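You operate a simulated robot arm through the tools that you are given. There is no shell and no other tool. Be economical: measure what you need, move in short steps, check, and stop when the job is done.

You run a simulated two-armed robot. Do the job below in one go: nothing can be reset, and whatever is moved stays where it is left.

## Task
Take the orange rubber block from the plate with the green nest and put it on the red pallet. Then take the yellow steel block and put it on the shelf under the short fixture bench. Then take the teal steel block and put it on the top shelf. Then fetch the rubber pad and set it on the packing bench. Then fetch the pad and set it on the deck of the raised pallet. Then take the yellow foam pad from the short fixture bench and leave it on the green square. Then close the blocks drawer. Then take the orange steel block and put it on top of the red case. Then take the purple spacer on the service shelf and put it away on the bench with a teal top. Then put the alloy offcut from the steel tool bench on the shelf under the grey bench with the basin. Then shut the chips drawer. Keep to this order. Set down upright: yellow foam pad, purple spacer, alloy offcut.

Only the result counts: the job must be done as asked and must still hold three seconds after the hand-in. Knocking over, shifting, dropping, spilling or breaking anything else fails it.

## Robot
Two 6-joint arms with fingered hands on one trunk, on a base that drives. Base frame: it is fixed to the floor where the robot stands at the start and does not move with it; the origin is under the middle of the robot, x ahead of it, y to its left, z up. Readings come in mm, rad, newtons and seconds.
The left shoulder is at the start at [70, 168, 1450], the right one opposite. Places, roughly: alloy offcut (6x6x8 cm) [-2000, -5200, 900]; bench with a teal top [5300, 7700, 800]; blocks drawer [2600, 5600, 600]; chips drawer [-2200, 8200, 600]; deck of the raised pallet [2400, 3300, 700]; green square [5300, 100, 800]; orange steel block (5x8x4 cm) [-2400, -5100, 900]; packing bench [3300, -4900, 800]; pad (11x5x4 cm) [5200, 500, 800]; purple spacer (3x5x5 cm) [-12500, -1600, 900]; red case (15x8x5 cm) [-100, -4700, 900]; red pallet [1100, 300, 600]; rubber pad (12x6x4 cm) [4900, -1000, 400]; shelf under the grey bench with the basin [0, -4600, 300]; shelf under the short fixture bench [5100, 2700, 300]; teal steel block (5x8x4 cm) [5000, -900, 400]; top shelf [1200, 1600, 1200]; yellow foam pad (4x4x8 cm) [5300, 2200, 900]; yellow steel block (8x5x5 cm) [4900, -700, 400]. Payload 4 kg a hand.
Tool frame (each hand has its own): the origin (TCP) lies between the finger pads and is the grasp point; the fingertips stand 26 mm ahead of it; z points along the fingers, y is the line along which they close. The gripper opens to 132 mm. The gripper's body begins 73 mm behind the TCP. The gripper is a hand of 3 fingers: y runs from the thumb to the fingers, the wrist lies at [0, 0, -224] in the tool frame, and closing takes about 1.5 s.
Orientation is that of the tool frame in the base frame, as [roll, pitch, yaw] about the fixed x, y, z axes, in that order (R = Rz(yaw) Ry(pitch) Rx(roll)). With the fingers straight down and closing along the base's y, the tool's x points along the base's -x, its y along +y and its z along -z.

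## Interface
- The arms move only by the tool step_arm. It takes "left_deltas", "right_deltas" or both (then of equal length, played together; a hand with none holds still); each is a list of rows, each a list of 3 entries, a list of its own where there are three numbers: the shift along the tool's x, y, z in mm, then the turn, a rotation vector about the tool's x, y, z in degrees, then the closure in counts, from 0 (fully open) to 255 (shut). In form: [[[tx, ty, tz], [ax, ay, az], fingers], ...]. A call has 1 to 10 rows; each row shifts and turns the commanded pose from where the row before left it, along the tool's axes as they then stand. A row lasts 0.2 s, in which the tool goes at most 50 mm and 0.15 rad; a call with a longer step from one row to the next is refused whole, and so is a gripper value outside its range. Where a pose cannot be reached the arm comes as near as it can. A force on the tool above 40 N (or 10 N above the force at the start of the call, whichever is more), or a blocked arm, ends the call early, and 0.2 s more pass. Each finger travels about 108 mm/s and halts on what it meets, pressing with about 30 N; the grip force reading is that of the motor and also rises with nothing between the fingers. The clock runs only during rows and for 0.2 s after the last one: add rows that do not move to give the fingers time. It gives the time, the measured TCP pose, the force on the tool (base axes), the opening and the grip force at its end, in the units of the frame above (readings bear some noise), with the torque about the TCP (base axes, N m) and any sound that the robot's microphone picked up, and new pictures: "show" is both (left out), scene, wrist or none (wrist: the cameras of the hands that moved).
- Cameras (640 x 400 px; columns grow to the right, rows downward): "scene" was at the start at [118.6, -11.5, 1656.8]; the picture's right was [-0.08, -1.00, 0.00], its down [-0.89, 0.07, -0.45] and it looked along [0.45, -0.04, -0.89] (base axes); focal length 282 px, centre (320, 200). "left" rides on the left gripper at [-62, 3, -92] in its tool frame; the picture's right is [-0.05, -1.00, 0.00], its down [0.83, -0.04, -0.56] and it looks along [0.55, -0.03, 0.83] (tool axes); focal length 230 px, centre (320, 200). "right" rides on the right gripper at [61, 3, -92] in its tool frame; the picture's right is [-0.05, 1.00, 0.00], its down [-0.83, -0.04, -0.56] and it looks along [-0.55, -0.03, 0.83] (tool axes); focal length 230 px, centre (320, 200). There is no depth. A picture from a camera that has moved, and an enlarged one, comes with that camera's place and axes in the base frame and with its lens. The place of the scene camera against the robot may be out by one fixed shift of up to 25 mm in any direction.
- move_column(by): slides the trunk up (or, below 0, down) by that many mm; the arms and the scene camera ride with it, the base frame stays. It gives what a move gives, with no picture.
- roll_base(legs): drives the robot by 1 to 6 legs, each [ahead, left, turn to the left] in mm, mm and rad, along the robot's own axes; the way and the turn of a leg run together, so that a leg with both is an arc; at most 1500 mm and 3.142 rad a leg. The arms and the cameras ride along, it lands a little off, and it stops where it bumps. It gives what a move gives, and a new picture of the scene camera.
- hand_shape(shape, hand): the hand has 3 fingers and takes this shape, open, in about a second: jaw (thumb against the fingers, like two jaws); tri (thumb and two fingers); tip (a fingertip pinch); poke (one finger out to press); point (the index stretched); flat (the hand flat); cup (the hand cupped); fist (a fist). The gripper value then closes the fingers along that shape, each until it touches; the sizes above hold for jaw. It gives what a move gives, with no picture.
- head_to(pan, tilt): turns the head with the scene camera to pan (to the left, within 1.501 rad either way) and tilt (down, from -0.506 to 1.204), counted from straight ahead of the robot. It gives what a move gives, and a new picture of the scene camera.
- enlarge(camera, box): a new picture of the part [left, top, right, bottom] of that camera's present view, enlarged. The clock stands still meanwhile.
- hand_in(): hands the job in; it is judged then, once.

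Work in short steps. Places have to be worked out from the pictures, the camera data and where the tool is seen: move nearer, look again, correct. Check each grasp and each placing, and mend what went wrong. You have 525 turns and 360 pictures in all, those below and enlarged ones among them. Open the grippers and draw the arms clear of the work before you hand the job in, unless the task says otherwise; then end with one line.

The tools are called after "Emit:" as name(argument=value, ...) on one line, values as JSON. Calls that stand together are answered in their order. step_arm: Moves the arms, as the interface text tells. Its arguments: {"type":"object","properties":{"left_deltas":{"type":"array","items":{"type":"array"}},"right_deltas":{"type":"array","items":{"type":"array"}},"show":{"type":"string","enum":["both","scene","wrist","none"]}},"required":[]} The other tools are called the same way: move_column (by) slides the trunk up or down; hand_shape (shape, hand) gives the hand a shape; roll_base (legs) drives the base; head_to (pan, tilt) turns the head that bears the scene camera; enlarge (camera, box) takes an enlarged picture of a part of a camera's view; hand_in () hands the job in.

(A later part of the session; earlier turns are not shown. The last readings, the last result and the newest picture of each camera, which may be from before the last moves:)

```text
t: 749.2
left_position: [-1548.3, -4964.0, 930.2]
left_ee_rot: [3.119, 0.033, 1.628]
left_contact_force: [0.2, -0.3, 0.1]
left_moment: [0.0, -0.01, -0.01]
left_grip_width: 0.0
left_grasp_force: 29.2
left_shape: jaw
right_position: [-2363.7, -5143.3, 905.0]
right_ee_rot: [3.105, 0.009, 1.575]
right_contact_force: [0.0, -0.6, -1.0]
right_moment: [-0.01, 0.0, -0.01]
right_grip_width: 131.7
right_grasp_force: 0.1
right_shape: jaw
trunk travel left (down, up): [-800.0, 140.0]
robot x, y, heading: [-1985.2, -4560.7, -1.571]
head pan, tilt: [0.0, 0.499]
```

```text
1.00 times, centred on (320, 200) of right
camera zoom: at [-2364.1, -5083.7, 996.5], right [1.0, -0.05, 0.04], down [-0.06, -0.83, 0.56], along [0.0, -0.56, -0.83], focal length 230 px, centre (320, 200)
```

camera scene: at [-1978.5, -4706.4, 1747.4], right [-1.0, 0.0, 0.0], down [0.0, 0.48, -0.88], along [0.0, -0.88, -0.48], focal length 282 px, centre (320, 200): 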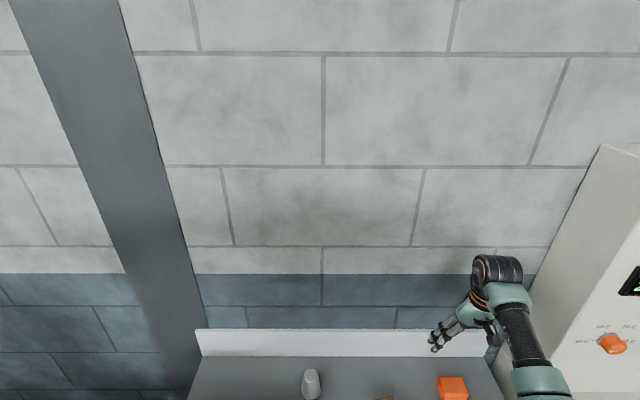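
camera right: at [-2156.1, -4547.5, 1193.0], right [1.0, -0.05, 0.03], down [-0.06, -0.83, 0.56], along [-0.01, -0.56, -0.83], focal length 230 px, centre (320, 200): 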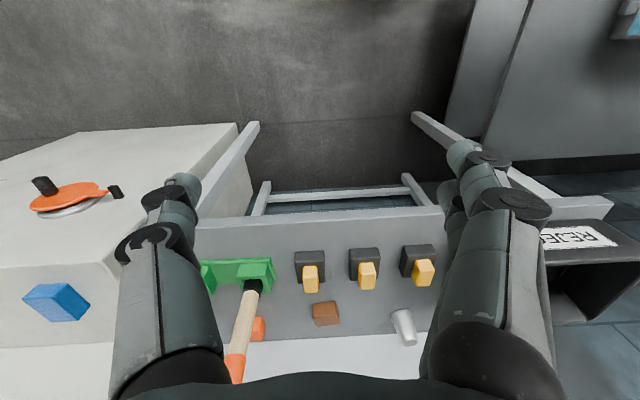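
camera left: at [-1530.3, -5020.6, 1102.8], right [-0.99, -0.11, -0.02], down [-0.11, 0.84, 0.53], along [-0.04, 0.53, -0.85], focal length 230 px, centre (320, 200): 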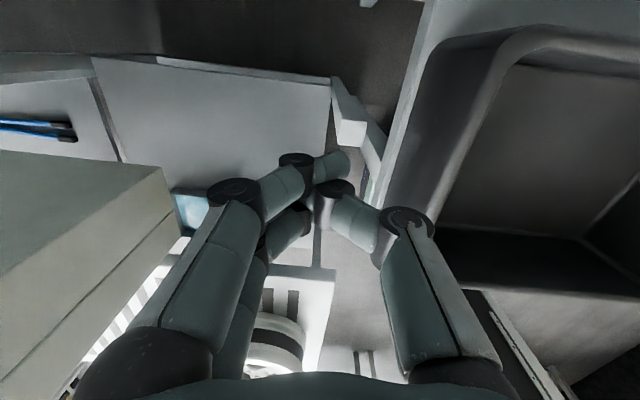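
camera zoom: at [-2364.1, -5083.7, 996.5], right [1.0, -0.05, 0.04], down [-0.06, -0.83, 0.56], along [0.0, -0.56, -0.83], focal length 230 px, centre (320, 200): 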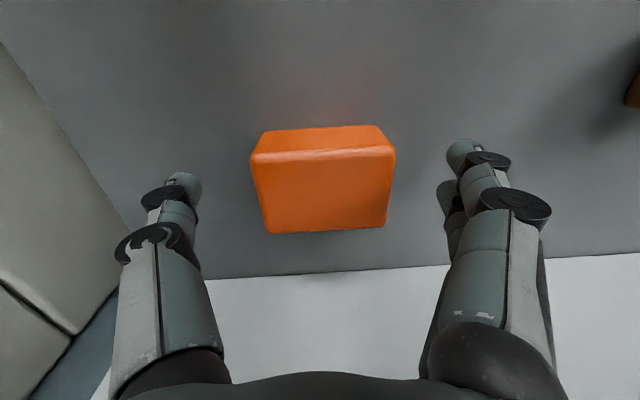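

Top of block ≈ z 886. Shift 8 mm and lower 30 mm with fine force-guarded rows.

Emit:
step_arm(right_deltas=[[[-8, 1, 10], [0, 0, 0], 0], [[0, 0, 8], [0, 0, 0], 0], [[0, 0, 6], [0, 0, 0], 0], [[0, 0, 6], [0, 0, 0], 0], [[0, 0, 0], [0, 0, 0], 0]], show="wrist")

```text
t: 750.4
left_position: [-1544.3, -4960.2, 927.9]
left_ee_rot: [3.123, 0.034, 1.629]
left_contact_force: [-0.2, -0.1, -0.9]
left_moment: [0.01, 0.04, 0.0]
left_grip_width: 0.2
left_grasp_force: 30.1
left_shape: jaw
right_position: [-2359.0, -5147.3, 882.9]
right_ee_rot: [3.096, 0.023, 1.576]
right_contact_force: [7.5, -0.1, 29.3]
right_moment: [0.02, 2.26, 0.0]
right_grip_width: 131.8
right_grasp_force: 0.0
right_shape: jaw
right hand out of reach, approached as far as the arm can: row 2
trunk travel left (down, up): [-800.0, 140.0]
robot x, y, heading: [-1991.5, -4559.0, -1.569]
head pan, tilt: [0.0, 0.499]
camera right: at [-2360.3, -5085.6, 973.3], right [1.0, -0.05, 0.05], down [-0.06, -0.82, 0.57], along [0.01, -0.57, -0.82], focal length 230 px, centre (320, 200)
```

right: 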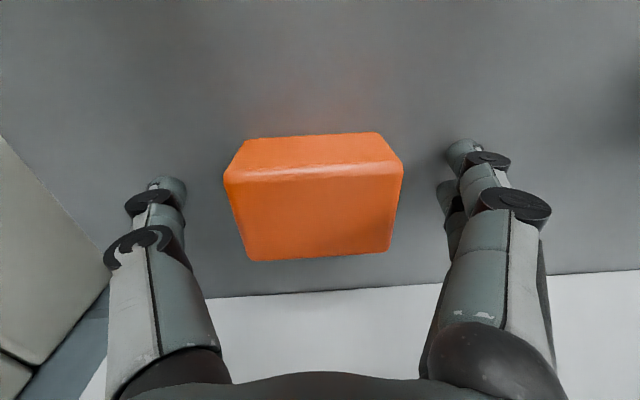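

Fingertip touched the bench (≈856). Raise 5 mm and close.

Emit:
step_arm(right_deltas=[[[0, 0, -5], [0, 0, 0], 0], [[0, 0, -1], [0, 0, 0], 120], [[0, 0, 0], [0, 0, 0], 255], [[0, 0, 0], [0, 0, 0], 255], [[0, 0, 0], [0, 0, 0], 255], [[0, 0, 0], [0, 0, 0], 255], [[0, 0, 0], [0, 0, 0], 255], [[0, 0, -15], [0, 0, 0], 255]], show="wrist")

```text
t: 752.2
left_position: [-1548.0, -4964.7, 927.4]
left_ee_rot: [3.118, 0.03, 1.63]
left_contact_force: [0.8, -0.2, -0.4]
left_moment: [0.02, -0.02, -0.01]
left_grip_width: 0.0
left_grasp_force: 30.3
left_shape: jaw
right_position: [-2362.6, -5147.6, 892.7]
right_ee_rot: [3.092, 0.0, 1.576]
right_contact_force: [-1.1, -0.3, -2.1]
right_moment: [0.05, -0.02, -0.01]
right_grip_width: 60.0
right_grasp_force: 30.3
right_shape: jaw
trunk travel left (down, up): [-800.0, 140.0]
robot x, y, heading: [-1988.7, -4559.8, -1.568]
head pan, tilt: [0.0, 0.499]
camera right: at [-2363.8, -5087.5, 984.0], right [1.0, -0.05, 0.05], down [-0.07, -0.83, 0.55], along [0.01, -0.56, -0.83], focal length 230 px, centre (320, 200)
```

right: 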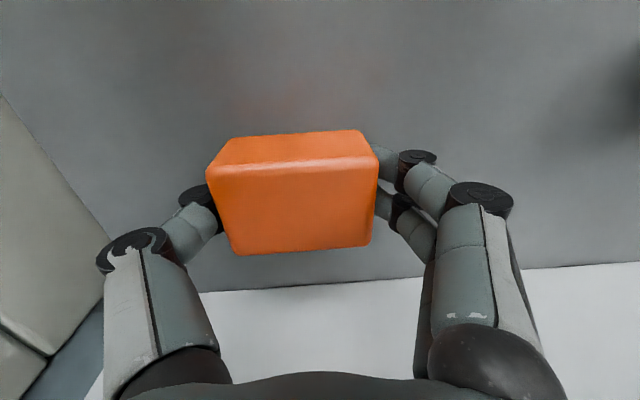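

Held. Raise the trunk, shift left past the rods, then back out.

Emit:
move_column(by=138)

Emit:
roll_base(legs=[[0, 175, 0], [-800, 0, 0]])

```text
t: 753.8
left_position: [-1548.7, -4963.6, 1066.1]
left_ee_rot: [3.118, 0.031, 1.628]
left_contact_force: [-0.6, -0.3, 0.3]
left_moment: [0.0, 0.02, 0.0]
left_grip_width: 0.1
left_grasp_force: 30.1
left_shape: jaw
right_position: [-2366.1, -5148.6, 1036.1]
right_ee_rot: [3.098, 0.008, 1.572]
right_contact_force: [0.1, 0.2, -2.7]
right_moment: [-0.01, -0.05, 0.0]
right_grip_width: 59.7
right_grasp_force: 30.2
right_shape: jaw
trunk travel left (down, up): [-938.0, 2.0]
robot x, y, heading: [-1989.7, -4564.2, -1.577]
head pan, tilt: [0.0, 0.499]
```

```text
t: 755.5
left_position: [-1386.7, -4963.7, 1071.5]
left_ee_rot: [3.115, 0.035, 1.63]
left_contact_force: [0.1, -0.7, -0.1]
left_moment: [-0.01, -0.02, 0.0]
left_grip_width: 0.0
left_grasp_force: 29.5
left_shape: jaw
right_position: [-2200.8, -5147.7, 1030.9]
right_ee_rot: [3.09, 0.007, 1.577]
right_contact_force: [-0.4, 0.1, -3.8]
right_moment: [0.02, -0.02, -0.02]
right_grip_width: 60.1
right_grasp_force: 29.7
right_shape: jaw
trunk travel left (down, up): [-938.0, 2.0]
robot x, y, heading: [-1816.8, -4562.1, -1.565]
head pan, tilt: [0.0, 0.499]
stopped in leg 1: the robot was blocked; the commanded pose is now the measured one
camera scene: at [-1824.8, -4707.3, 1747.6], right [-1.0, 0.0, -0.01], down [0.01, 0.48, -0.88], along [0.01, -0.88, -0.48], focal length 282 px, centre (320, 200)
```

scene: 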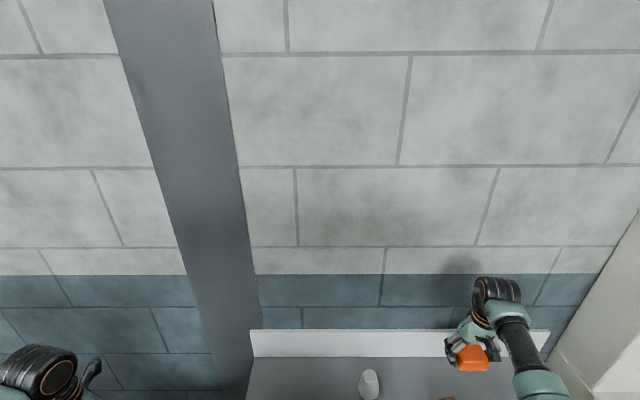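

The left hand side bumped (probably the blower). Ease right 20 mm and back straight out.

Emit:
roll_base(legs=[[0, -20, 0], [-400, 0, 0], [-400, 0, 0]])

Emit:
head_to(pan=0.3, tilt=0.5)

```text
t: 760.5
left_position: [-1399.3, -4163.6, 1065.1]
left_ee_rot: [3.121, 0.031, 1.635]
left_contact_force: [-1.1, 0.3, -0.5]
left_moment: [-0.02, -0.02, -0.01]
left_grip_width: 0.1
left_grasp_force: 29.9
left_shape: jaw
right_position: [-2213.0, -4352.4, 1034.0]
right_ee_rot: [3.099, 0.005, 1.578]
right_contact_force: [-0.4, 0.0, -2.7]
right_moment: [0.0, -0.02, 0.01]
right_grip_width: 59.8
right_grasp_force: 30.0
right_shape: jaw
trunk travel left (down, up): [-938.0, 2.0]
robot x, y, heading: [-1840.9, -3757.9, -1.566]
head pan, tilt: [0.0, 0.499]
camera scene: at [-1833.8, -3910.5, 1746.9], right [-1.0, -0.01, 0.0], down [0.0, 0.48, -0.88], along [0.01, -0.88, -0.48], focal length 282 px, centre (320, 200)
```

scene: 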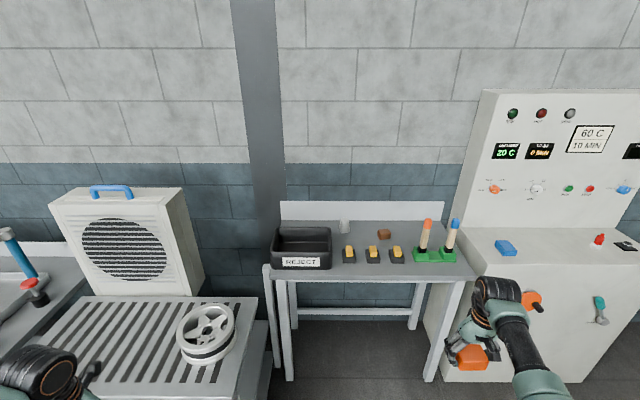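

```text
t: 761.3
left_position: [-1398.5, -4160.8, 1068.0]
left_ee_rot: [3.122, 0.033, 1.636]
left_contact_force: [0.3, -0.3, -0.5]
left_moment: [-0.01, -0.02, -0.02]
left_grip_width: 0.3
left_grasp_force: 29.7
left_shape: jaw
right_position: [-2212.4, -4349.5, 1035.8]
right_ee_rot: [3.101, 0.009, 1.579]
right_contact_force: [-0.1, -0.3, -3.0]
right_moment: [-0.02, -0.04, -0.01]
right_grip_width: 60.0
right_grasp_force: 29.7
right_shape: jaw
trunk travel left (down, up): [-938.0, 2.0]
robot x, y, heading: [-1840.9, -3758.8, -1.565]
head pan, tilt: [0.3, 0.499]
camera scene: at [-1806.9, -3902.6, 1747.3], right [-0.95, -0.3, 0.0], down [-0.14, 0.46, -0.88], along [0.26, -0.84, -0.48], focal length 282 px, centre (320, 200)
```

scene: 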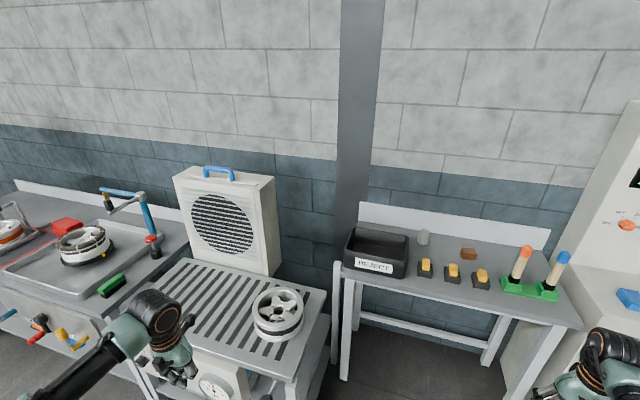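

All undisturbed. Now to the red case on the basin bench: back a little and slide left to x≈60.

Emit:
roll_base(legs=[[-180, 0, 0], [0, 1000, 0], [0, 900, 0]])

Emit:
head_to(pan=-0.2, tilt=0.7)

```text
t: 772.1
left_position: [520.0, -4025.9, 1066.2]
left_ee_rot: [3.12, 0.034, 1.597]
left_contact_force: [0.0, 0.3, -0.1]
left_moment: [-0.01, -0.01, 0.01]
left_grip_width: 0.0
left_grasp_force: 29.7
left_shape: jaw
right_position: [-300.5, -4183.5, 1033.8]
right_ee_rot: [3.098, 0.007, 1.541]
right_contact_force: [0.0, -0.9, -3.9]
right_moment: [0.03, -0.03, -0.01]
right_grip_width: 60.3
right_grasp_force: 29.5
right_shape: jaw
trunk travel left (down, up): [-938.0, 2.0]
robot x, y, heading: [95.0, -3609.0, -1.606]
head pan, tilt: [0.3, 0.499]
camera scene: at [121.7, -3753.4, 1747.2], right [-0.96, -0.27, 0.0], down [-0.13, 0.46, -0.88], along [0.23, -0.85, -0.48], focal length 282 px, centre (320, 200)
```

scene: 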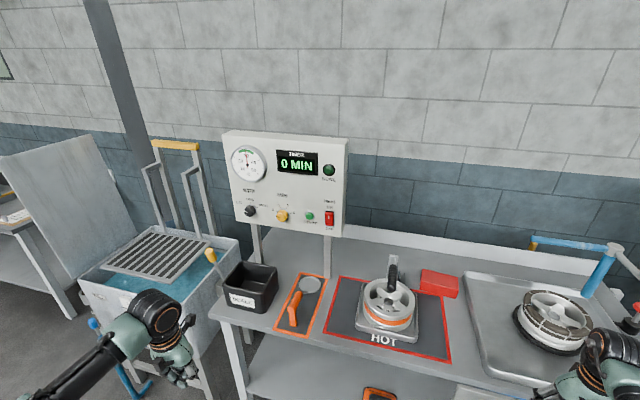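

```text
t: 773.0
left_position: [521.5, -4027.3, 1065.8]
left_ee_rot: [3.12, 0.033, 1.597]
left_contact_force: [0.6, -1.2, -0.3]
left_moment: [-0.02, -0.01, -0.01]
left_grip_width: 0.0
left_grasp_force: 30.2
left_shape: jaw
right_position: [-299.8, -4185.0, 1033.6]
right_ee_rot: [3.099, 0.007, 1.543]
right_contact_force: [0.1, 0.2, -2.6]
right_moment: [0.0, -0.05, -0.01]
right_grip_width: 59.8
right_grasp_force: 30.1
right_shape: jaw
trunk travel left (down, up): [-938.0, 2.0]
robot x, y, heading: [97.0, -3612.1, -1.602]
head pan, tilt: [-0.201, 0.7]
camera scene: at [79.9, -3748.4, 1729.5], right [-0.97, 0.23, 0.0], down [0.15, 0.63, -0.76], along [-0.18, -0.74, -0.64], focal length 282 px, centre (320, 200)
```

scene: 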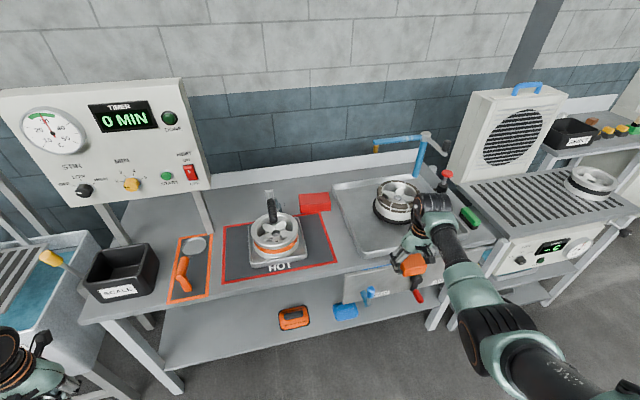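

Case at ≈ (−125, −4710); bench and lower shelf fronts at y≈−4324, so the base may come to y≈−4060. Bring the hand inward 140 mm and approach.

Emit:
step_arm(right_deltas=[[[0, 35, 0], [0, 0, 0], 255], [[0, 35, 0], [0, 0, 0], 255], [[0, 35, 0], [0, 0, 0], 255], [[0, 35, 0], [0, 0, 0], 255], [[0, 0, 0], [0, 0, 0], 255]], show="none")

Emit:
roll_base(legs=[[0, 10, 0.031], [380, 0, 0]])

Emit:
enlarge(camera="right", box=[0, 0, 640, 400])

```text
t: 774.2
left_position: [521.6, -4027.5, 1065.9]
left_ee_rot: [3.12, 0.032, 1.597]
left_contact_force: [-0.1, -0.6, -0.9]
left_moment: [-0.01, -0.01, -0.01]
left_grip_width: 0.2
left_grasp_force: 30.1
left_shape: jaw
right_position: [-231.3, -4136.7, 1057.3]
right_ee_rot: [3.077, 0.011, 1.542]
right_contact_force: [-0.1, 1.0, -3.2]
right_moment: [-0.01, 0.0, 0.0]
right_grip_width: 60.1
right_grasp_force: 29.3
right_shape: jaw
right hand out of reach, approached as far as the arm can: row 1, 2, 3, 4
trunk travel left (down, up): [-938.0, 2.0]
robot x, y, heading: [96.1, -3609.3, -1.603]
head pan, tilt: [-0.201, 0.7]
```

```text
t: 777.0
left_position: [547.8, -4389.0, 1067.7]
left_ee_rot: [3.12, 0.036, 1.636]
left_contact_force: [0.8, 0.5, 0.0]
left_moment: [-0.06, 0.0, 0.0]
left_grip_width: 0.1
left_grasp_force: 29.6
left_shape: jaw
right_position: [-201.1, -4529.1, 1058.0]
right_ee_rot: [3.075, 0.013, 1.581]
right_contact_force: [0.6, 0.3, -2.8]
right_moment: [0.01, 0.0, 0.01]
right_grip_width: 60.0
right_grasp_force: 30.4
right_shape: jaw
trunk travel left (down, up): [-938.0, 2.0]
robot x, y, heading: [108.7, -3990.3, -1.567]
head pan, tilt: [-0.201, 0.7]
camera scene: at [95.7, -4127.7, 1729.7], right [-0.98, 0.19, 0.0], down [0.12, 0.63, -0.77], along [-0.15, -0.75, -0.64], focal length 282 px, centre (320, 200)
```

scene: 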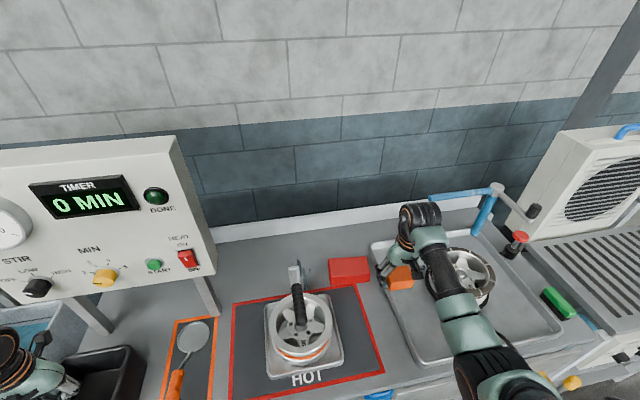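

```text
1.00 times, centred on (320, 200) of right
camera zoom: at [-203.3, -4468.1, 1148.9], right [1.0, -0.04, 0.07], down [-0.07, -0.82, 0.56], along [0.03, -0.57, -0.82], focal length 230 px, centre (320, 200)
```

zoom: 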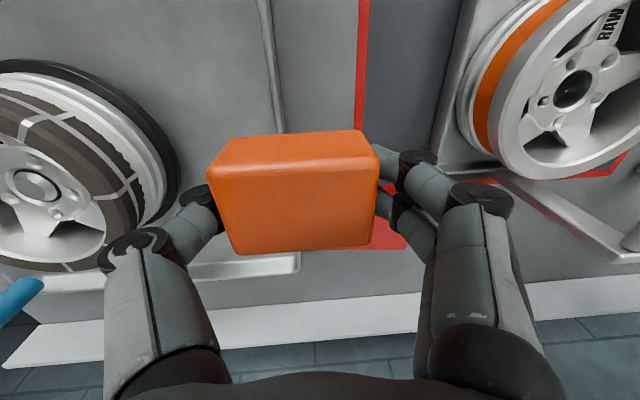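

Shift left 77 and forward 60, then extend the arm over the case.

Emit:
roll_base(legs=[[0, 77, 0], [58, 0, 0]])

Emit:
step_arm(right_deltas=[[[-30, 0, 0], [1, 0, 0], 255], [[-30, 0, 0], [1, 0, 0], 255], [[-30, 0, 0], [1, 0, 0], 255], [[-22, 0, 0], [0, 0, 0], 255], [[0, 0, 0], [0, 0, 0], 255]], show="wrist")

```text
t: 778.6
left_position: [621.4, -4440.0, 1072.4]
left_ee_rot: [3.119, 0.044, 1.635]
left_contact_force: [-0.4, 0.7, 0.5]
left_moment: [-0.1, -0.04, 0.02]
left_grip_width: 0.0
left_grasp_force: 30.0
left_shape: jaw
right_position: [-126.3, -4577.6, 1059.7]
right_ee_rot: [3.073, 0.018, 1.58]
right_contact_force: [0.0, 1.0, -3.5]
right_moment: [-0.08, -0.04, 0.0]
right_grip_width: 60.0
right_grasp_force: 30.1
right_shape: jaw
trunk travel left (down, up): [-938.0, 2.0]
robot x, y, heading: [181.4, -4049.6, -1.564]
head pan, tilt: [-0.201, 0.7]
camera scene: at [167.2, -4172.8, 1730.6], right [-0.98, 0.19, -0.01], down [0.13, 0.63, -0.77], along [-0.15, -0.76, -0.64], focal length 282 px, centre (320, 200)
```

scene: 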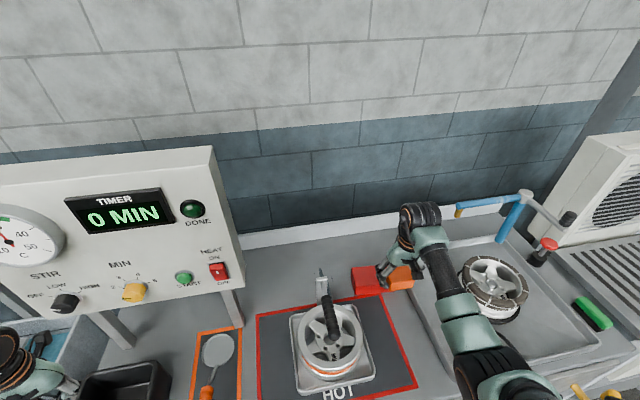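

```text
t: 779.8
left_position: [625.1, -4445.0, 1067.1]
left_ee_rot: [3.121, 0.034, 1.635]
left_contact_force: [0.0, -1.0, 0.1]
left_moment: [-0.04, 0.02, -0.01]
left_grip_width: 0.1
left_grasp_force: 29.5
left_shape: jaw
right_position: [-187.9, -4637.7, 1073.9]
right_ee_rot: [3.112, 0.02, 1.579]
right_contact_force: [-0.8, -0.1, -2.9]
right_moment: [0.0, -0.01, 0.02]
right_grip_width: 60.1
right_grasp_force: 30.8
right_shape: jaw
right hand out of reach, approached as far as the arm can: row 1, 2, 3, 4
trunk travel left (down, up): [-938.0, 2.0]
robot x, y, heading: [184.6, -4046.7, -1.558]
head pan, tilt: [-0.201, 0.7]
camera right: at [-188.6, -4576.7, 1164.9], right [1.0, -0.04, 0.03], down [-0.05, -0.82, 0.57], along [0.0, -0.57, -0.82], focal length 230 px, centre (320, 200)
```

right: 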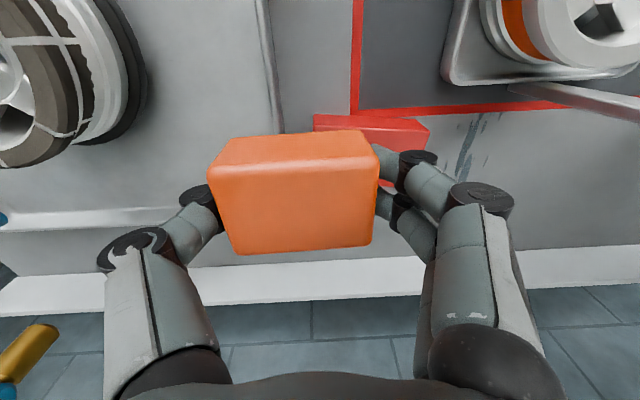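

At this height the arm drifts outward. Lower the hand relative to the shoulder and pull inward, then extend.

Emit:
step_arm(right_deltas=[[[0, 10, 30], [0, 0, 0], 255], [[0, 20, 30], [0, 0, 0], 255], [[0, 25, 25], [0, 0, 0], 255], [[0, 15, 0], [0, 0, 0], 255], [[0, 0, 0], [0, 0, 0], 255]], show="none")

```text
t: 781.0
left_position: [624.9, -4447.1, 1066.6]
left_ee_rot: [3.121, 0.034, 1.634]
left_contact_force: [-0.3, -0.8, 0.5]
left_moment: [0.01, 0.01, -0.01]
left_grip_width: 0.0
left_grasp_force: 29.8
left_shape: jaw
right_position: [-167.5, -4592.8, 1008.8]
right_ee_rot: [3.114, 0.015, 1.58]
right_contact_force: [-0.1, 0.8, -3.0]
right_moment: [0.01, -0.05, 0.02]
right_grip_width: 60.1
right_grasp_force: 29.7
right_shape: jaw
right hand out of reach, approached as far as the arm can: row 1, 2, 3, 4
trunk travel left (down, up): [-938.0, 2.0]
robot x, y, heading: [184.7, -4046.7, -1.564]
head pan, tilt: [-0.201, 0.7]
```

Emit:
step_arm(right_deltas=[[[-25, 0, 0], [0.8, 0, 0], 255], [[-25, 0, 0], [0.8, 0, 0], 255], [[0, 0, 0], [0, 0, 0], 255]], show="none")

```text
t: 781.8
left_position: [625.3, -4446.6, 1067.2]
left_ee_rot: [3.122, 0.035, 1.634]
left_contact_force: [0.9, -0.1, -0.6]
left_moment: [-0.01, -0.02, 0.02]
left_grip_width: 0.0
left_grasp_force: 29.7
left_shape: jaw
right_position: [-198.8, -4610.5, 1017.9]
right_ee_rot: [3.137, 0.017, 1.578]
right_contact_force: [0.3, -0.3, -3.2]
right_moment: [-0.05, -0.03, 0.03]
right_grip_width: 60.2
right_grasp_force: 29.8
right_shape: jaw
right hand out of reach, approached as far as the arm can: row 1, 2
trunk travel left (down, up): [-938.0, 2.0]
robot x, y, heading: [185.2, -4045.4, -1.566]
head pan, tilt: [-0.201, 0.7]
```

The arm seems to be in an awkward branch since the drawer push. Back off 350 mm and fold the arm compactly to recover.

Emit:
roll_base(legs=[[-400, 0, 0]])

Emit:
step_arm(right_deltas=[[[40, 0, 0], [0, 0, 0], 255], [[40, 0, 0], [0, 0, 0], 255], [[40, 0, 0], [0, 0, 0], 255], [[40, 0, 0], [0, 0, 0], 255], [[0, 0, 0], [0, 0, 0], 255]], show="scene")

```text
t: 784.3
left_position: [620.7, -4050.1, 1066.2]
left_ee_rot: [3.119, 0.033, 1.636]
left_contact_force: [-0.3, 0.3, 0.4]
left_moment: [0.0, 0.0, 0.0]
left_grip_width: 0.0
left_grasp_force: 30.0
left_shape: jaw
right_position: [-202.4, -4213.8, 1016.6]
right_ee_rot: [3.136, 0.015, 1.578]
right_contact_force: [0.4, 0.3, -2.2]
right_moment: [0.05, -0.04, 0.01]
right_grip_width: 59.8
right_grasp_force: 30.1
right_shape: jaw
trunk travel left (down, up): [-938.0, 2.0]
robot x, y, heading: [181.8, -3649.0, -1.565]
head pan, tilt: [-0.201, 0.7]
camera scene: at [169.9, -3790.8, 1729.2], right [-0.98, 0.19, 0.0], down [0.13, 0.63, -0.76], along [-0.15, -0.75, -0.65], focal length 282 px, centre (320, 200)
```

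scene: 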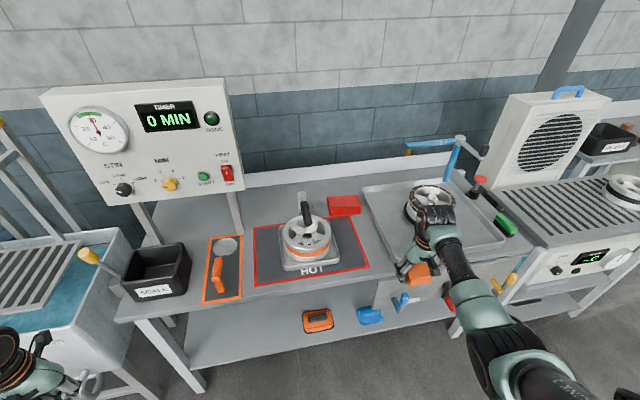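

```text
t: 785.5
left_position: [620.8, -4050.6, 1066.5]
left_ee_rot: [3.12, 0.031, 1.634]
left_contact_force: [0.4, -0.7, 0.0]
left_moment: [0.02, -0.02, -0.03]
left_grip_width: 0.0
left_grasp_force: 29.6
left_shape: jaw
right_position: [-204.3, -4053.2, 1017.0]
right_ee_rot: [3.135, 0.017, 1.577]
right_contact_force: [0.6, -0.2, -2.3]
right_moment: [0.0, -0.04, 0.02]
right_grip_width: 60.0
right_grasp_force: 30.2
right_shape: jaw
trunk travel left (down, up): [-938.0, 2.0]
robot x, y, heading: [181.6, -3647.8, -1.566]
head pan, tilt: [-0.201, 0.7]
camera scene: at [170.1, -3788.7, 1729.4], right [-0.98, 0.19, 0.0], down [0.13, 0.63, -0.76], along [-0.15, -0.75, -0.64], focal length 282 px, centre (320, 200)
```

scene: 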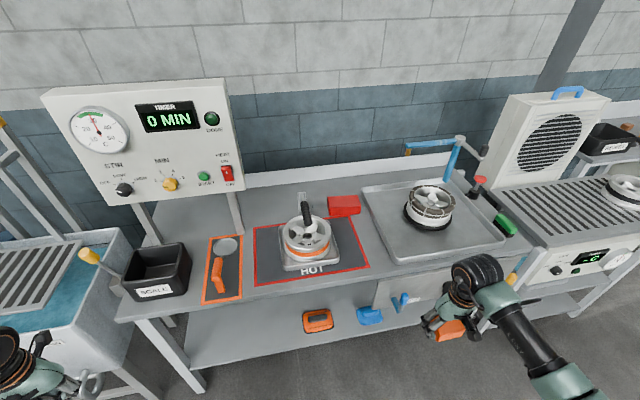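

Retracts fine. Now bring it inward while compact.

Emit:
step_arm(right_deltas=[[[0, 40, 0], [0, 0, 0], 255], [[0, 40, 0], [0, 0, 0], 255], [[0, 40, 0], [0, 0, 0], 255], [[0, 30, 0], [0, 0, 0], 255], [[-40, 0, 0], [0, 0, 0], 255], [[-40, 0, 0], [0, 0, 0], 255], [[-40, 0, 0], [0, 0, 0], 255], [[0, 0, 0], [0, 0, 0], 255]], show="none")

```text
t: 787.3
left_position: [621.9, -4048.2, 1066.9]
left_ee_rot: [3.12, 0.033, 1.634]
left_contact_force: [-0.9, -0.8, 0.1]
left_moment: [-0.01, 0.02, 0.01]
left_grip_width: 0.1
left_grasp_force: 30.5
left_shape: jaw
right_position: [-143.5, -4149.0, 1037.4]
right_ee_rot: [3.126, 0.02, 1.578]
right_contact_force: [0.0, -0.4, -2.9]
right_moment: [0.0, -0.01, 0.01]
right_grip_width: 59.9
right_grasp_force: 30.1
right_shape: jaw
right hand out of reach, approached as far as the arm can: row 3, 4, 5, 6, 7
trunk travel left (down, up): [-938.0, 2.0]
robot x, y, heading: [180.7, -3646.1, -1.567]
head pan, tilt: [-0.201, 0.7]
```

The inward limit looks tied to wrist yaw. Rotate the tool 24° and then move inward/extend.

Emit:
step_arm(right_deltas=[[[0, 0, 0], [0, 0, 8], 255], [[0, 0, 0], [0, 0, 8], 255], [[0, 0, 0], [0, 0, 8], 255], [[0, 35, 10], [0, 0, 0], 255], [[0, 35, 10], [0, 0, 0], 255], [[0, 0, 0], [0, 0, 0], 255]], show="none")

```text
t: 788.7
left_position: [621.3, -4048.8, 1066.5]
left_ee_rot: [3.121, 0.035, 1.632]
left_contact_force: [0.0, 1.0, 0.1]
left_moment: [-0.01, 0.02, -0.01]
left_grip_width: 0.0
left_grasp_force: 29.8
left_shape: jaw
right_position: [-137.4, -4148.1, 1031.9]
right_ee_rot: [3.108, 0.012, 1.16]
right_contact_force: [-0.7, 0.2, -1.9]
right_moment: [-0.03, -0.03, 0.01]
right_grip_width: 60.3
right_grasp_force: 30.4
right_shape: jaw
right hand out of reach, approached as far as the arm can: row 4, 5
trunk travel left (down, up): [-938.0, 2.0]
robot x, y, heading: [182.0, -3648.7, -1.567]
head pan, tilt: [-0.201, 0.7]
```

Emit:
step_arm(right_deltas=[[[0, 0, 0], [0, 0, 8.5], 255], [[0, 0, 0], [0, 0, 8.5], 255], [[0, 0, 0], [0, 0, 8.5], 255], [[0, 0, 0], [0, 0, 8.5], 255], [[0, 0, 0], [0, 0, 8.5], 255], [[0, 0, 0], [0, 0, 8.5], 255], [[0, 0, 0], [0, 0, 8.5], 255], [[35, 0, 5], [0, 0, 0], 255], [[35, 0, 5], [0, 0, 0], 255], [[0, 0, 0], [0, 0, 0], 255]], show="none")

```text
t: 790.9
left_position: [621.0, -4049.8, 1066.5]
left_ee_rot: [3.121, 0.033, 1.633]
left_contact_force: [0.0, -0.3, -0.4]
left_moment: [0.02, -0.01, -0.01]
left_grip_width: 0.0
left_grasp_force: 30.0
left_shape: jaw
right_position: [-138.3, -4141.3, 1021.5]
right_ee_rot: [3.122, -0.021, 0.143]
right_contact_force: [0.0, -0.8, -3.4]
right_moment: [-0.04, 0.02, -0.02]
right_grip_width: 60.0
right_grasp_force: 30.3
right_shape: jaw
right hand out of reach, approached as far as the arm can: row 1, 7, 8, 9
trunk travel left (down, up): [-938.0, 2.0]
robot x, y, heading: [180.2, -3646.2, -1.562]
head pan, tilt: [-0.201, 0.7]
```

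The inward limit is a shoulder angle limit here, so I work along it instead: restore yaw, put the hand at y_r≈−395, z≈1075, and position the base accordingly (x≈270).

Emit:
step_arm(right_deltas=[[[0, 0, 0], [0, 0, -8.5], 255], [[0, 0, 0], [0, 0, -8.5], 255], [[0, 0, 0], [0, 0, -8.5], 255], [[0, 0, 0], [0, 0, -8.5], 255], [[0, 0, 0], [0, 0, -8.5], 255], [[0, 0, 0], [0, 0, -8.5], 255], [[0, 0, 0], [0, 0, -8.5], 255], [[0, 0, 0], [0, 0, -8.5], 255], [[0, 0, 0], [0, 0, -8.5], 255], [[0, 0, 0], [0, 0, -5.5], 255]], show="none")

Emit:
step_arm(right_deltas=[[[0, -40, 0], [0, 0, 0], 255], [[0, -40, 0], [0, 0, 0], 255], [[-40, 0, -20], [0, 0, 0], 255], [[-40, 0, -20], [0, 0, 0], 255], [[-40, 0, -15], [0, 0, 0], 255], [[-20, 0, 0], [0, 0, 0], 255], [[0, 0, 0], [0, 0, 0], 255]], show="none")

```text
t: 793.1
left_position: [622.3, -4049.2, 1066.3]
left_ee_rot: [3.12, 0.034, 1.632]
left_contact_force: [-0.2, 0.4, 1.2]
left_moment: [-0.02, -0.03, -0.03]
left_grip_width: 0.2
left_grasp_force: 29.9
left_shape: jaw
right_position: [-145.1, -4141.2, 1023.1]
right_ee_rot: [3.13, 0.018, 1.555]
right_contact_force: [0.3, 0.6, -2.8]
right_moment: [-0.02, -0.03, -0.02]
right_grip_width: 60.0
right_grasp_force: 30.0
right_shape: jaw
right hand out of reach, approached as far as the arm can: row 1
trunk travel left (down, up): [-938.0, 2.0]
robot x, y, heading: [181.8, -3645.2, -1.568]
head pan, tilt: [-0.201, 0.7]
```

```text
t: 794.7
left_position: [621.6, -4050.0, 1066.4]
left_ee_rot: [3.122, 0.034, 1.634]
left_contact_force: [-1.0, 0.3, -0.1]
left_moment: [-0.01, 0.02, 0.02]
left_grip_width: 0.0
left_grasp_force: 29.1
left_shape: jaw
right_position: [-233.1, -4258.9, 1085.3]
right_ee_rot: [3.124, 0.024, 1.552]
right_contact_force: [-0.3, 0.8, -3.3]
right_moment: [0.0, -0.05, -0.03]
right_grip_width: 60.1
right_grasp_force: 29.9
right_shape: jaw
right hand out of reach, approached as far as the arm can: row 5, 6
trunk travel left (down, up): [-938.0, 2.0]
robot x, y, heading: [184.1, -3645.5, -1.568]
head pan, tilt: [-0.201, 0.7]
```

Emit:
step_arm(right_deltas=[[[0, 22, 0], [0, 0, 0], 255], [[-15, 0, 0], [0, 0, 0], 255], [[-10, 0, 0], [0, 0, 0], 255], [[0, 0, 0], [0, 0, 0], 255]], show="none")

Emit:
roll_base(legs=[[0, 88, 0], [410, 0, 0]])

Emit:
enlarge(camera="right", box=[0, 0, 640, 400])

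```text
t: 795.7
left_position: [621.9, -4048.8, 1067.9]
left_ee_rot: [3.119, 0.033, 1.634]
left_contact_force: [-0.2, 0.2, -0.3]
left_moment: [-0.02, -0.04, 0.02]
left_grip_width: 0.0
left_grasp_force: 30.0
left_shape: jaw
right_position: [-227.4, -4253.6, 1090.6]
right_ee_rot: [3.13, 0.021, 1.551]
right_contact_force: [-0.3, 0.2, -2.9]
right_moment: [-0.05, -0.04, 0.0]
right_grip_width: 60.2
right_grasp_force: 30.6
right_shape: jaw
right hand out of reach, approached as far as the arm can: row 1, 2, 3
trunk travel left (down, up): [-938.0, 2.0]
robot x, y, heading: [183.0, -3649.1, -1.565]
head pan, tilt: [-0.201, 0.7]
```

```text
t: 798.9
left_position: [708.2, -4455.6, 1067.2]
left_ee_rot: [3.121, 0.036, 1.633]
left_contact_force: [0.1, -0.4, 0.3]
left_moment: [0.03, -0.01, -0.03]
left_grip_width: 0.1
left_grasp_force: 30.3
left_shape: jaw
right_position: [-139.2, -4659.7, 1091.3]
right_ee_rot: [3.129, 0.023, 1.552]
right_contact_force: [0.4, -0.4, -2.6]
right_moment: [0.0, -0.03, 0.02]
right_grip_width: 60.1
right_grasp_force: 29.8
right_shape: jaw
trunk travel left (down, up): [-938.0, 2.0]
robot x, y, heading: [267.9, -4060.0, -1.568]
head pan, tilt: [-0.201, 0.7]
camera scene: at [257.9, -4193.4, 1729.7], right [-0.98, 0.2, 0.0], down [0.13, 0.63, -0.77], along [-0.15, -0.75, -0.64], focal length 282 px, centre (320, 200)
```

scene: 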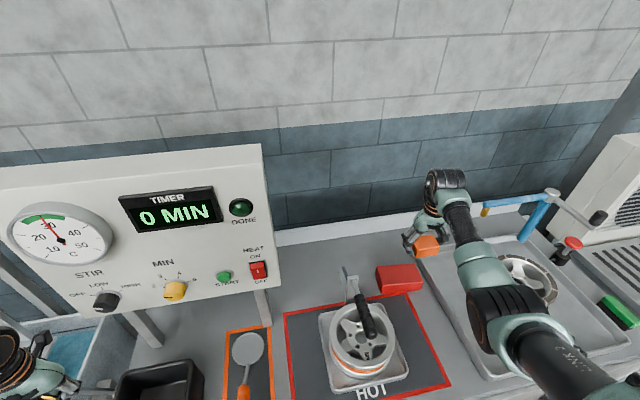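

```text
1.00 times, centred on (320, 200) of right
camera zoom: at [-135.5, -4598.5, 1182.2], right [1.0, -0.07, 0.01], down [-0.07, -0.82, 0.57], along [-0.03, -0.57, -0.82], focal length 230 px, centre (320, 200)
```

zoom: 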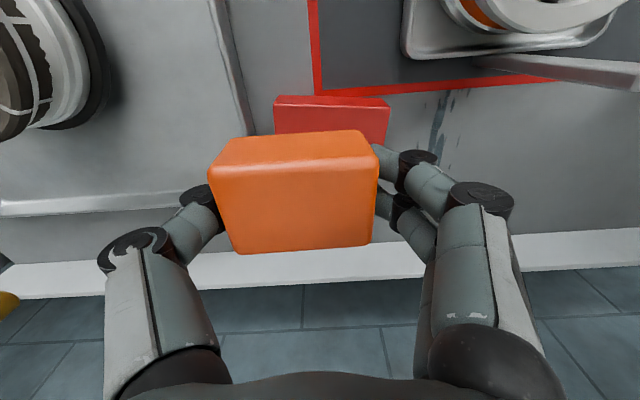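

Need +16 mm in x and −30 mm in y: nudge the base (10, 16) and use a 5° forward tilt for the rest.

Emit:
roll_base(legs=[[10, 16, 0]])

Emit:
step_arm(right_deltas=[[[-10, 0, 0], [0, -3, 0], 255], [[-10, 0, 0], [0, -3, 0], 255], [[0, 0, 0], [0, 0, 0], 255]], show="none")

```text
t: 799.7
left_position: [722.3, -4465.6, 1069.5]
left_ee_rot: [3.117, 0.035, 1.632]
left_contact_force: [-0.4, -0.7, -0.3]
left_moment: [-0.01, -0.01, 0.0]
left_grip_width: 0.0
left_grasp_force: 30.1
left_shape: jaw
right_position: [-127.2, -4669.0, 1090.9]
right_ee_rot: [3.126, 0.021, 1.55]
right_contact_force: [-0.9, 0.5, -2.9]
right_moment: [0.01, -0.04, 0.01]
right_grip_width: 60.1
right_grasp_force: 30.6
right_shape: jaw
trunk travel left (down, up): [-938.0, 2.0]
robot x, y, heading: [287.0, -4067.3, -1.567]
head pan, tilt: [-0.201, 0.7]
camera scene: at [268.2, -4203.0, 1729.7], right [-0.98, 0.2, 0.0], down [0.13, 0.63, -0.77], along [-0.15, -0.75, -0.64], focal length 282 px, centre (320, 200)
```

scene: 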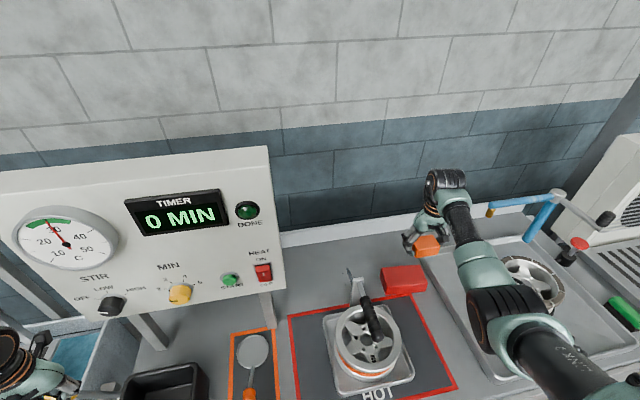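

```text
t: 800.5
left_position: [725.4, -4466.6, 1068.1]
left_ee_rot: [3.121, 0.034, 1.633]
left_contact_force: [-0.4, -0.7, 0.3]
left_moment: [-0.01, -0.01, -0.01]
left_grip_width: 0.0
left_grasp_force: 30.2
left_shape: jaw
right_position: [-125.2, -4691.6, 1089.9]
right_ee_rot: [3.129, 0.124, 1.548]
right_contact_force: [-0.2, 0.5, -3.2]
right_moment: [0.0, -0.04, -0.01]
right_grip_width: 60.1
right_grasp_force: 30.1
right_shape: jaw
trunk travel left (down, up): [-938.0, 2.0]
robot x, y, heading: [284.0, -4066.8, -1.571]
head pan, tilt: [-0.201, 0.7]
```

Over the case centre. Check what is beneath the left hand before lowering the trunk.

Emit:
enlarge(camera="left", box=[0, 0, 640, 400])

```text
1.00 times, centred on (320, 200) of left
camera zoom: at [727.5, -4525.9, 1161.3], right [-0.99, -0.11, -0.02], down [-0.11, 0.84, 0.53], along [-0.04, 0.52, -0.85], focal length 230 px, centre (320, 200)
```

zoom: 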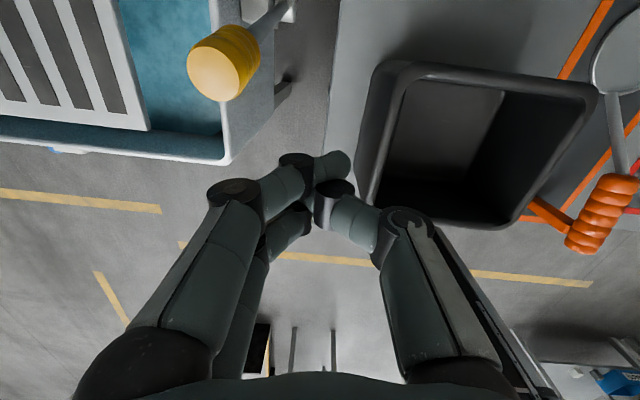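

The left hand hangs between tank handle and a bin. Tilt it forward and raise it, so lowering the trunk is safe.

Emit:
step_arm(left_deltas=[[[0, 0, 0], [0, -8, 0], 255], [[0, 0, 0], [0, -8, 0], 255], [[0, 0, 0], [0, -8, 0], 255], [[0, 0, 0], [0, -8, 0], 255], [[0, 0, 0], [0, -8, 0], 255], [[0, 0, 0], [0, -8, 0], 255], [[-30, 0, -20], [0, -4, 0], 255], [[-35, 0, -20], [0, 0, 0], 255], [[-35, 0, -20], [0, 0, 0], 255], [[-35, 0, -20], [0, 0, 0], 255]], show="none")

```text
t: 802.7
left_position: [675.1, -4538.6, 1176.4]
left_ee_rot: [3.106, 0.939, 1.605]
left_contact_force: [0.7, -0.6, -0.6]
left_moment: [-0.03, 0.02, -0.01]
left_grip_width: 0.0
left_grasp_force: 30.2
left_shape: jaw
left hand out of reach, approached as far as the arm can: row 5, 6, 7, 8, 9, 10
right_position: [-124.4, -4692.2, 1089.3]
right_ee_rot: [3.129, 0.125, 1.55]
right_contact_force: [-0.2, -0.5, -2.8]
right_moment: [-0.03, -0.01, -0.01]
right_grip_width: 60.4
right_grasp_force: 29.9
right_shape: jaw
trunk travel left (down, up): [-938.0, 2.0]
robot x, y, heading: [289.0, -4065.6, -1.564]
head pan, tilt: [-0.201, 0.7]
```

Left is clear (z 1176). Lower the trunk 120 mm and look under the block.

Emit:
move_column(by=-125)

Emit:
enlarge(camera="right", box=[0, 0, 640, 400])

```text
t: 804.2
left_position: [675.0, -4537.7, 1051.5]
left_ee_rot: [3.106, 0.941, 1.606]
left_contact_force: [-0.4, -0.3, 0.7]
left_moment: [0.0, 0.02, -0.01]
left_grip_width: 0.0
left_grasp_force: 29.5
left_shape: jaw
right_position: [-124.0, -4690.8, 967.4]
right_ee_rot: [3.129, 0.126, 1.55]
right_contact_force: [-0.3, -0.1, -3.6]
right_moment: [-0.04, -0.08, 0.03]
right_grip_width: 59.9
right_grasp_force: 29.9
right_shape: jaw
trunk travel left (down, up): [-813.0, 127.0]
robot x, y, heading: [287.8, -4067.9, -1.563]
head pan, tilt: [-0.201, 0.7]
```

```text
1.00 times, centred on (320, 200) of right
camera zoom: at [-119.8, -4620.5, 1049.6], right [1.0, -0.07, 0.02], down [-0.07, -0.75, 0.65], along [-0.03, -0.65, -0.76], focal length 230 px, centre (320, 200)
```

zoom: 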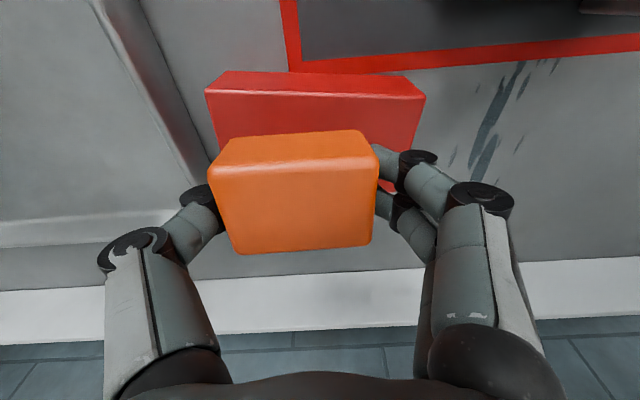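

Aligned over the case (top z≈890). Lower further in steps.

Emit:
move_column(by=-30)

Emit:
step_arm(right_deltas=[[[0, 0, 4], [0, 1, 0], 255], [[0, 0, 4], [0, 1, 0], 255], [[0, 0, 4], [0, 1, 0], 255], [[0, 0, 3], [0, 1, 0], 255], [[0, 0, 3], [0, 1, 0], 255]], show="wrist")

```text
t: 805.0
left_position: [675.6, -4538.8, 1021.7]
left_ee_rot: [3.106, 0.94, 1.604]
left_contact_force: [-0.5, -0.9, 0.0]
left_moment: [-0.05, -0.01, -0.01]
left_grip_width: 0.2
left_grasp_force: 29.8
left_shape: jaw
right_position: [-124.5, -4691.5, 936.0]
right_ee_rot: [3.129, 0.127, 1.548]
right_contact_force: [0.3, 0.1, -3.2]
right_moment: [0.01, -0.04, 0.01]
right_grip_width: 60.2
right_grasp_force: 29.9
right_shape: jaw
trunk travel left (down, up): [-783.0, 157.0]
robot x, y, heading: [281.6, -4065.2, -1.567]
head pan, tilt: [-0.201, 0.7]
```

```text
t: 806.2
left_position: [677.2, -4535.5, 1021.5]
left_ee_rot: [3.111, 0.941, 1.61]
left_contact_force: [0.3, -1.0, -0.5]
left_moment: [0.0, 0.0, -0.02]
left_grip_width: 0.0
left_grasp_force: 29.4
left_shape: jaw
right_position: [-126.1, -4682.4, 927.8]
right_ee_rot: [3.124, 0.052, 1.551]
right_contact_force: [1.7, -6.6, 26.5]
right_moment: [0.01, -0.26, -0.05]
right_grip_width: 60.9
right_grasp_force: 30.2
right_shape: jaw
right hand out of reach, approached as far as the arm can: row 4, 5
trunk travel left (down, up): [-783.0, 157.0]
robot x, y, heading: [283.8, -4066.8, -1.568]
head pan, tilt: [-0.201, 0.7]
camera right: at [-122.4, -4618.8, 1015.1], right [1.0, -0.07, 0.02], down [-0.07, -0.8, 0.6], along [-0.03, -0.6, -0.8], focal length 230 px, centre (320, 200)
```

right: 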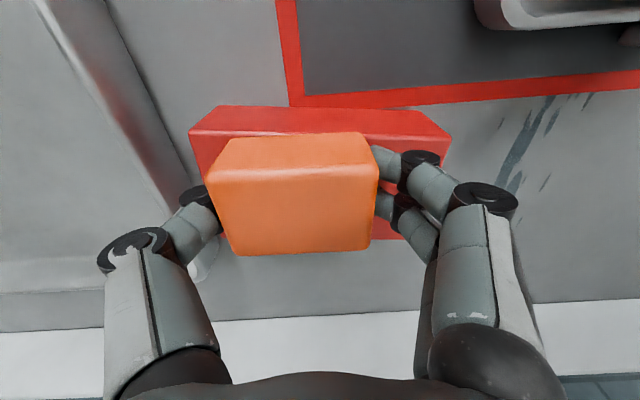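

Touching, but slightly forward. Ease up, move 14 mm further back, and set down again.

Emit:
step_arm(right_deltas=[[[0, 0, -8], [0, 0, 0], 255], [[-8, 0, 0], [0, -2, 0], 255], [[-8, 0, 0], [0, -2, 0], 255], [[0, 0, 0], [0, 0, 0], 255]], show="none")

Emit:
move_column(by=-6)

```text
t: 807.2
left_position: [674.8, -4536.9, 1020.9]
left_ee_rot: [3.107, 0.94, 1.605]
left_contact_force: [-0.3, 0.2, -0.6]
left_moment: [-0.01, 0.01, 0.01]
left_grip_width: 0.0
left_grasp_force: 30.1
left_shape: jaw
right_position: [-129.5, -4694.7, 929.3]
right_ee_rot: [3.131, 0.108, 1.55]
right_contact_force: [-0.5, 0.2, 0.7]
right_moment: [0.09, -0.14, 0.09]
right_grip_width: 61.6
right_grasp_force: 30.3
right_shape: jaw
trunk travel left (down, up): [-783.0, 157.0]
robot x, y, heading: [286.1, -4064.7, -1.567]
head pan, tilt: [-0.201, 0.7]
```

```text
t: 807.7
left_position: [674.8, -4535.9, 1014.6]
left_ee_rot: [3.108, 0.942, 1.607]
left_contact_force: [0.1, -0.2, -0.1]
left_moment: [-0.01, -0.02, 0.02]
left_grip_width: 0.0
left_grasp_force: 30.0
left_shape: jaw
right_position: [-128.3, -4697.9, 927.3]
right_ee_rot: [3.13, 0.115, 1.551]
right_contact_force: [-2.1, 1.6, 16.2]
right_moment: [0.39, -0.55, 0.08]
right_grip_width: 61.8
right_grasp_force: 30.5
right_shape: jaw
trunk travel left (down, up): [-777.0, 163.0]
robot x, y, heading: [284.9, -4065.5, -1.565]
head pan, tilt: [-0.201, 0.7]
```

Set at y≈−4698. Open and lift with the column.

Emit:
step_arm(right_deltas=[[[0, 0, 0], [0, 0, 0], 200], [[0, 0, 0], [0, 0, 0], 120], [[0, 0, 0], [0, 0, 0], 60], [[0, 0, 0], [0, 0, 0], 60], [[0, 0, 0], [0, 0, 0], 60]], show="none")

Emit:
move_column(by=120)

Emit:
enlarge(camera="right", box=[0, 0, 640, 400])

```text
t: 808.9
left_position: [676.0, -4535.5, 1015.4]
left_ee_rot: [3.108, 0.942, 1.605]
left_contact_force: [-0.8, -1.0, 0.1]
left_moment: [0.0, -0.02, 0.01]
left_grip_width: 0.2
left_grasp_force: 29.9
left_shape: jaw
right_position: [-128.7, -4695.0, 927.2]
right_ee_rot: [3.132, 0.115, 1.549]
right_contact_force: [-7.3, -1.7, 25.2]
right_moment: [0.27, -0.91, -0.03]
right_grip_width: 92.6
right_grasp_force: 0.1
right_shape: jaw
trunk travel left (down, up): [-777.0, 163.0]
robot x, y, heading: [283.9, -4067.9, -1.563]
head pan, tilt: [-0.201, 0.7]
```

```text
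t: 810.4
left_position: [675.6, -4537.8, 1135.3]
left_ee_rot: [3.108, 0.94, 1.604]
left_contact_force: [0.2, -0.1, 0.1]
left_moment: [-0.01, 0.01, 0.01]
left_grip_width: 0.1
left_grasp_force: 30.4
left_shape: jaw
right_position: [-128.3, -4697.0, 1043.5]
right_ee_rot: [3.13, 0.107, 1.549]
right_contact_force: [-0.1, -0.3, 0.3]
right_moment: [0.0, 0.0, -0.04]
right_grip_width: 100.8
right_grasp_force: 0.2
right_shape: jaw
trunk travel left (down, up): [-897.0, 43.0]
robot x, y, heading: [282.9, -4063.3, -1.568]
head pan, tilt: [-0.201, 0.7]
```

```text
1.00 times, centred on (320, 200) of right
camera zoom: at [-124.7, -4628.1, 1128.0], right [1.0, -0.07, 0.02], down [-0.07, -0.76, 0.64], along [-0.03, -0.64, -0.77], focal length 230 px, centre (320, 200)
```

zoom: 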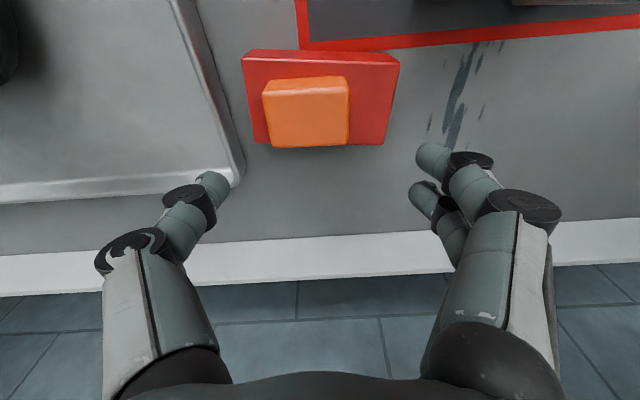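

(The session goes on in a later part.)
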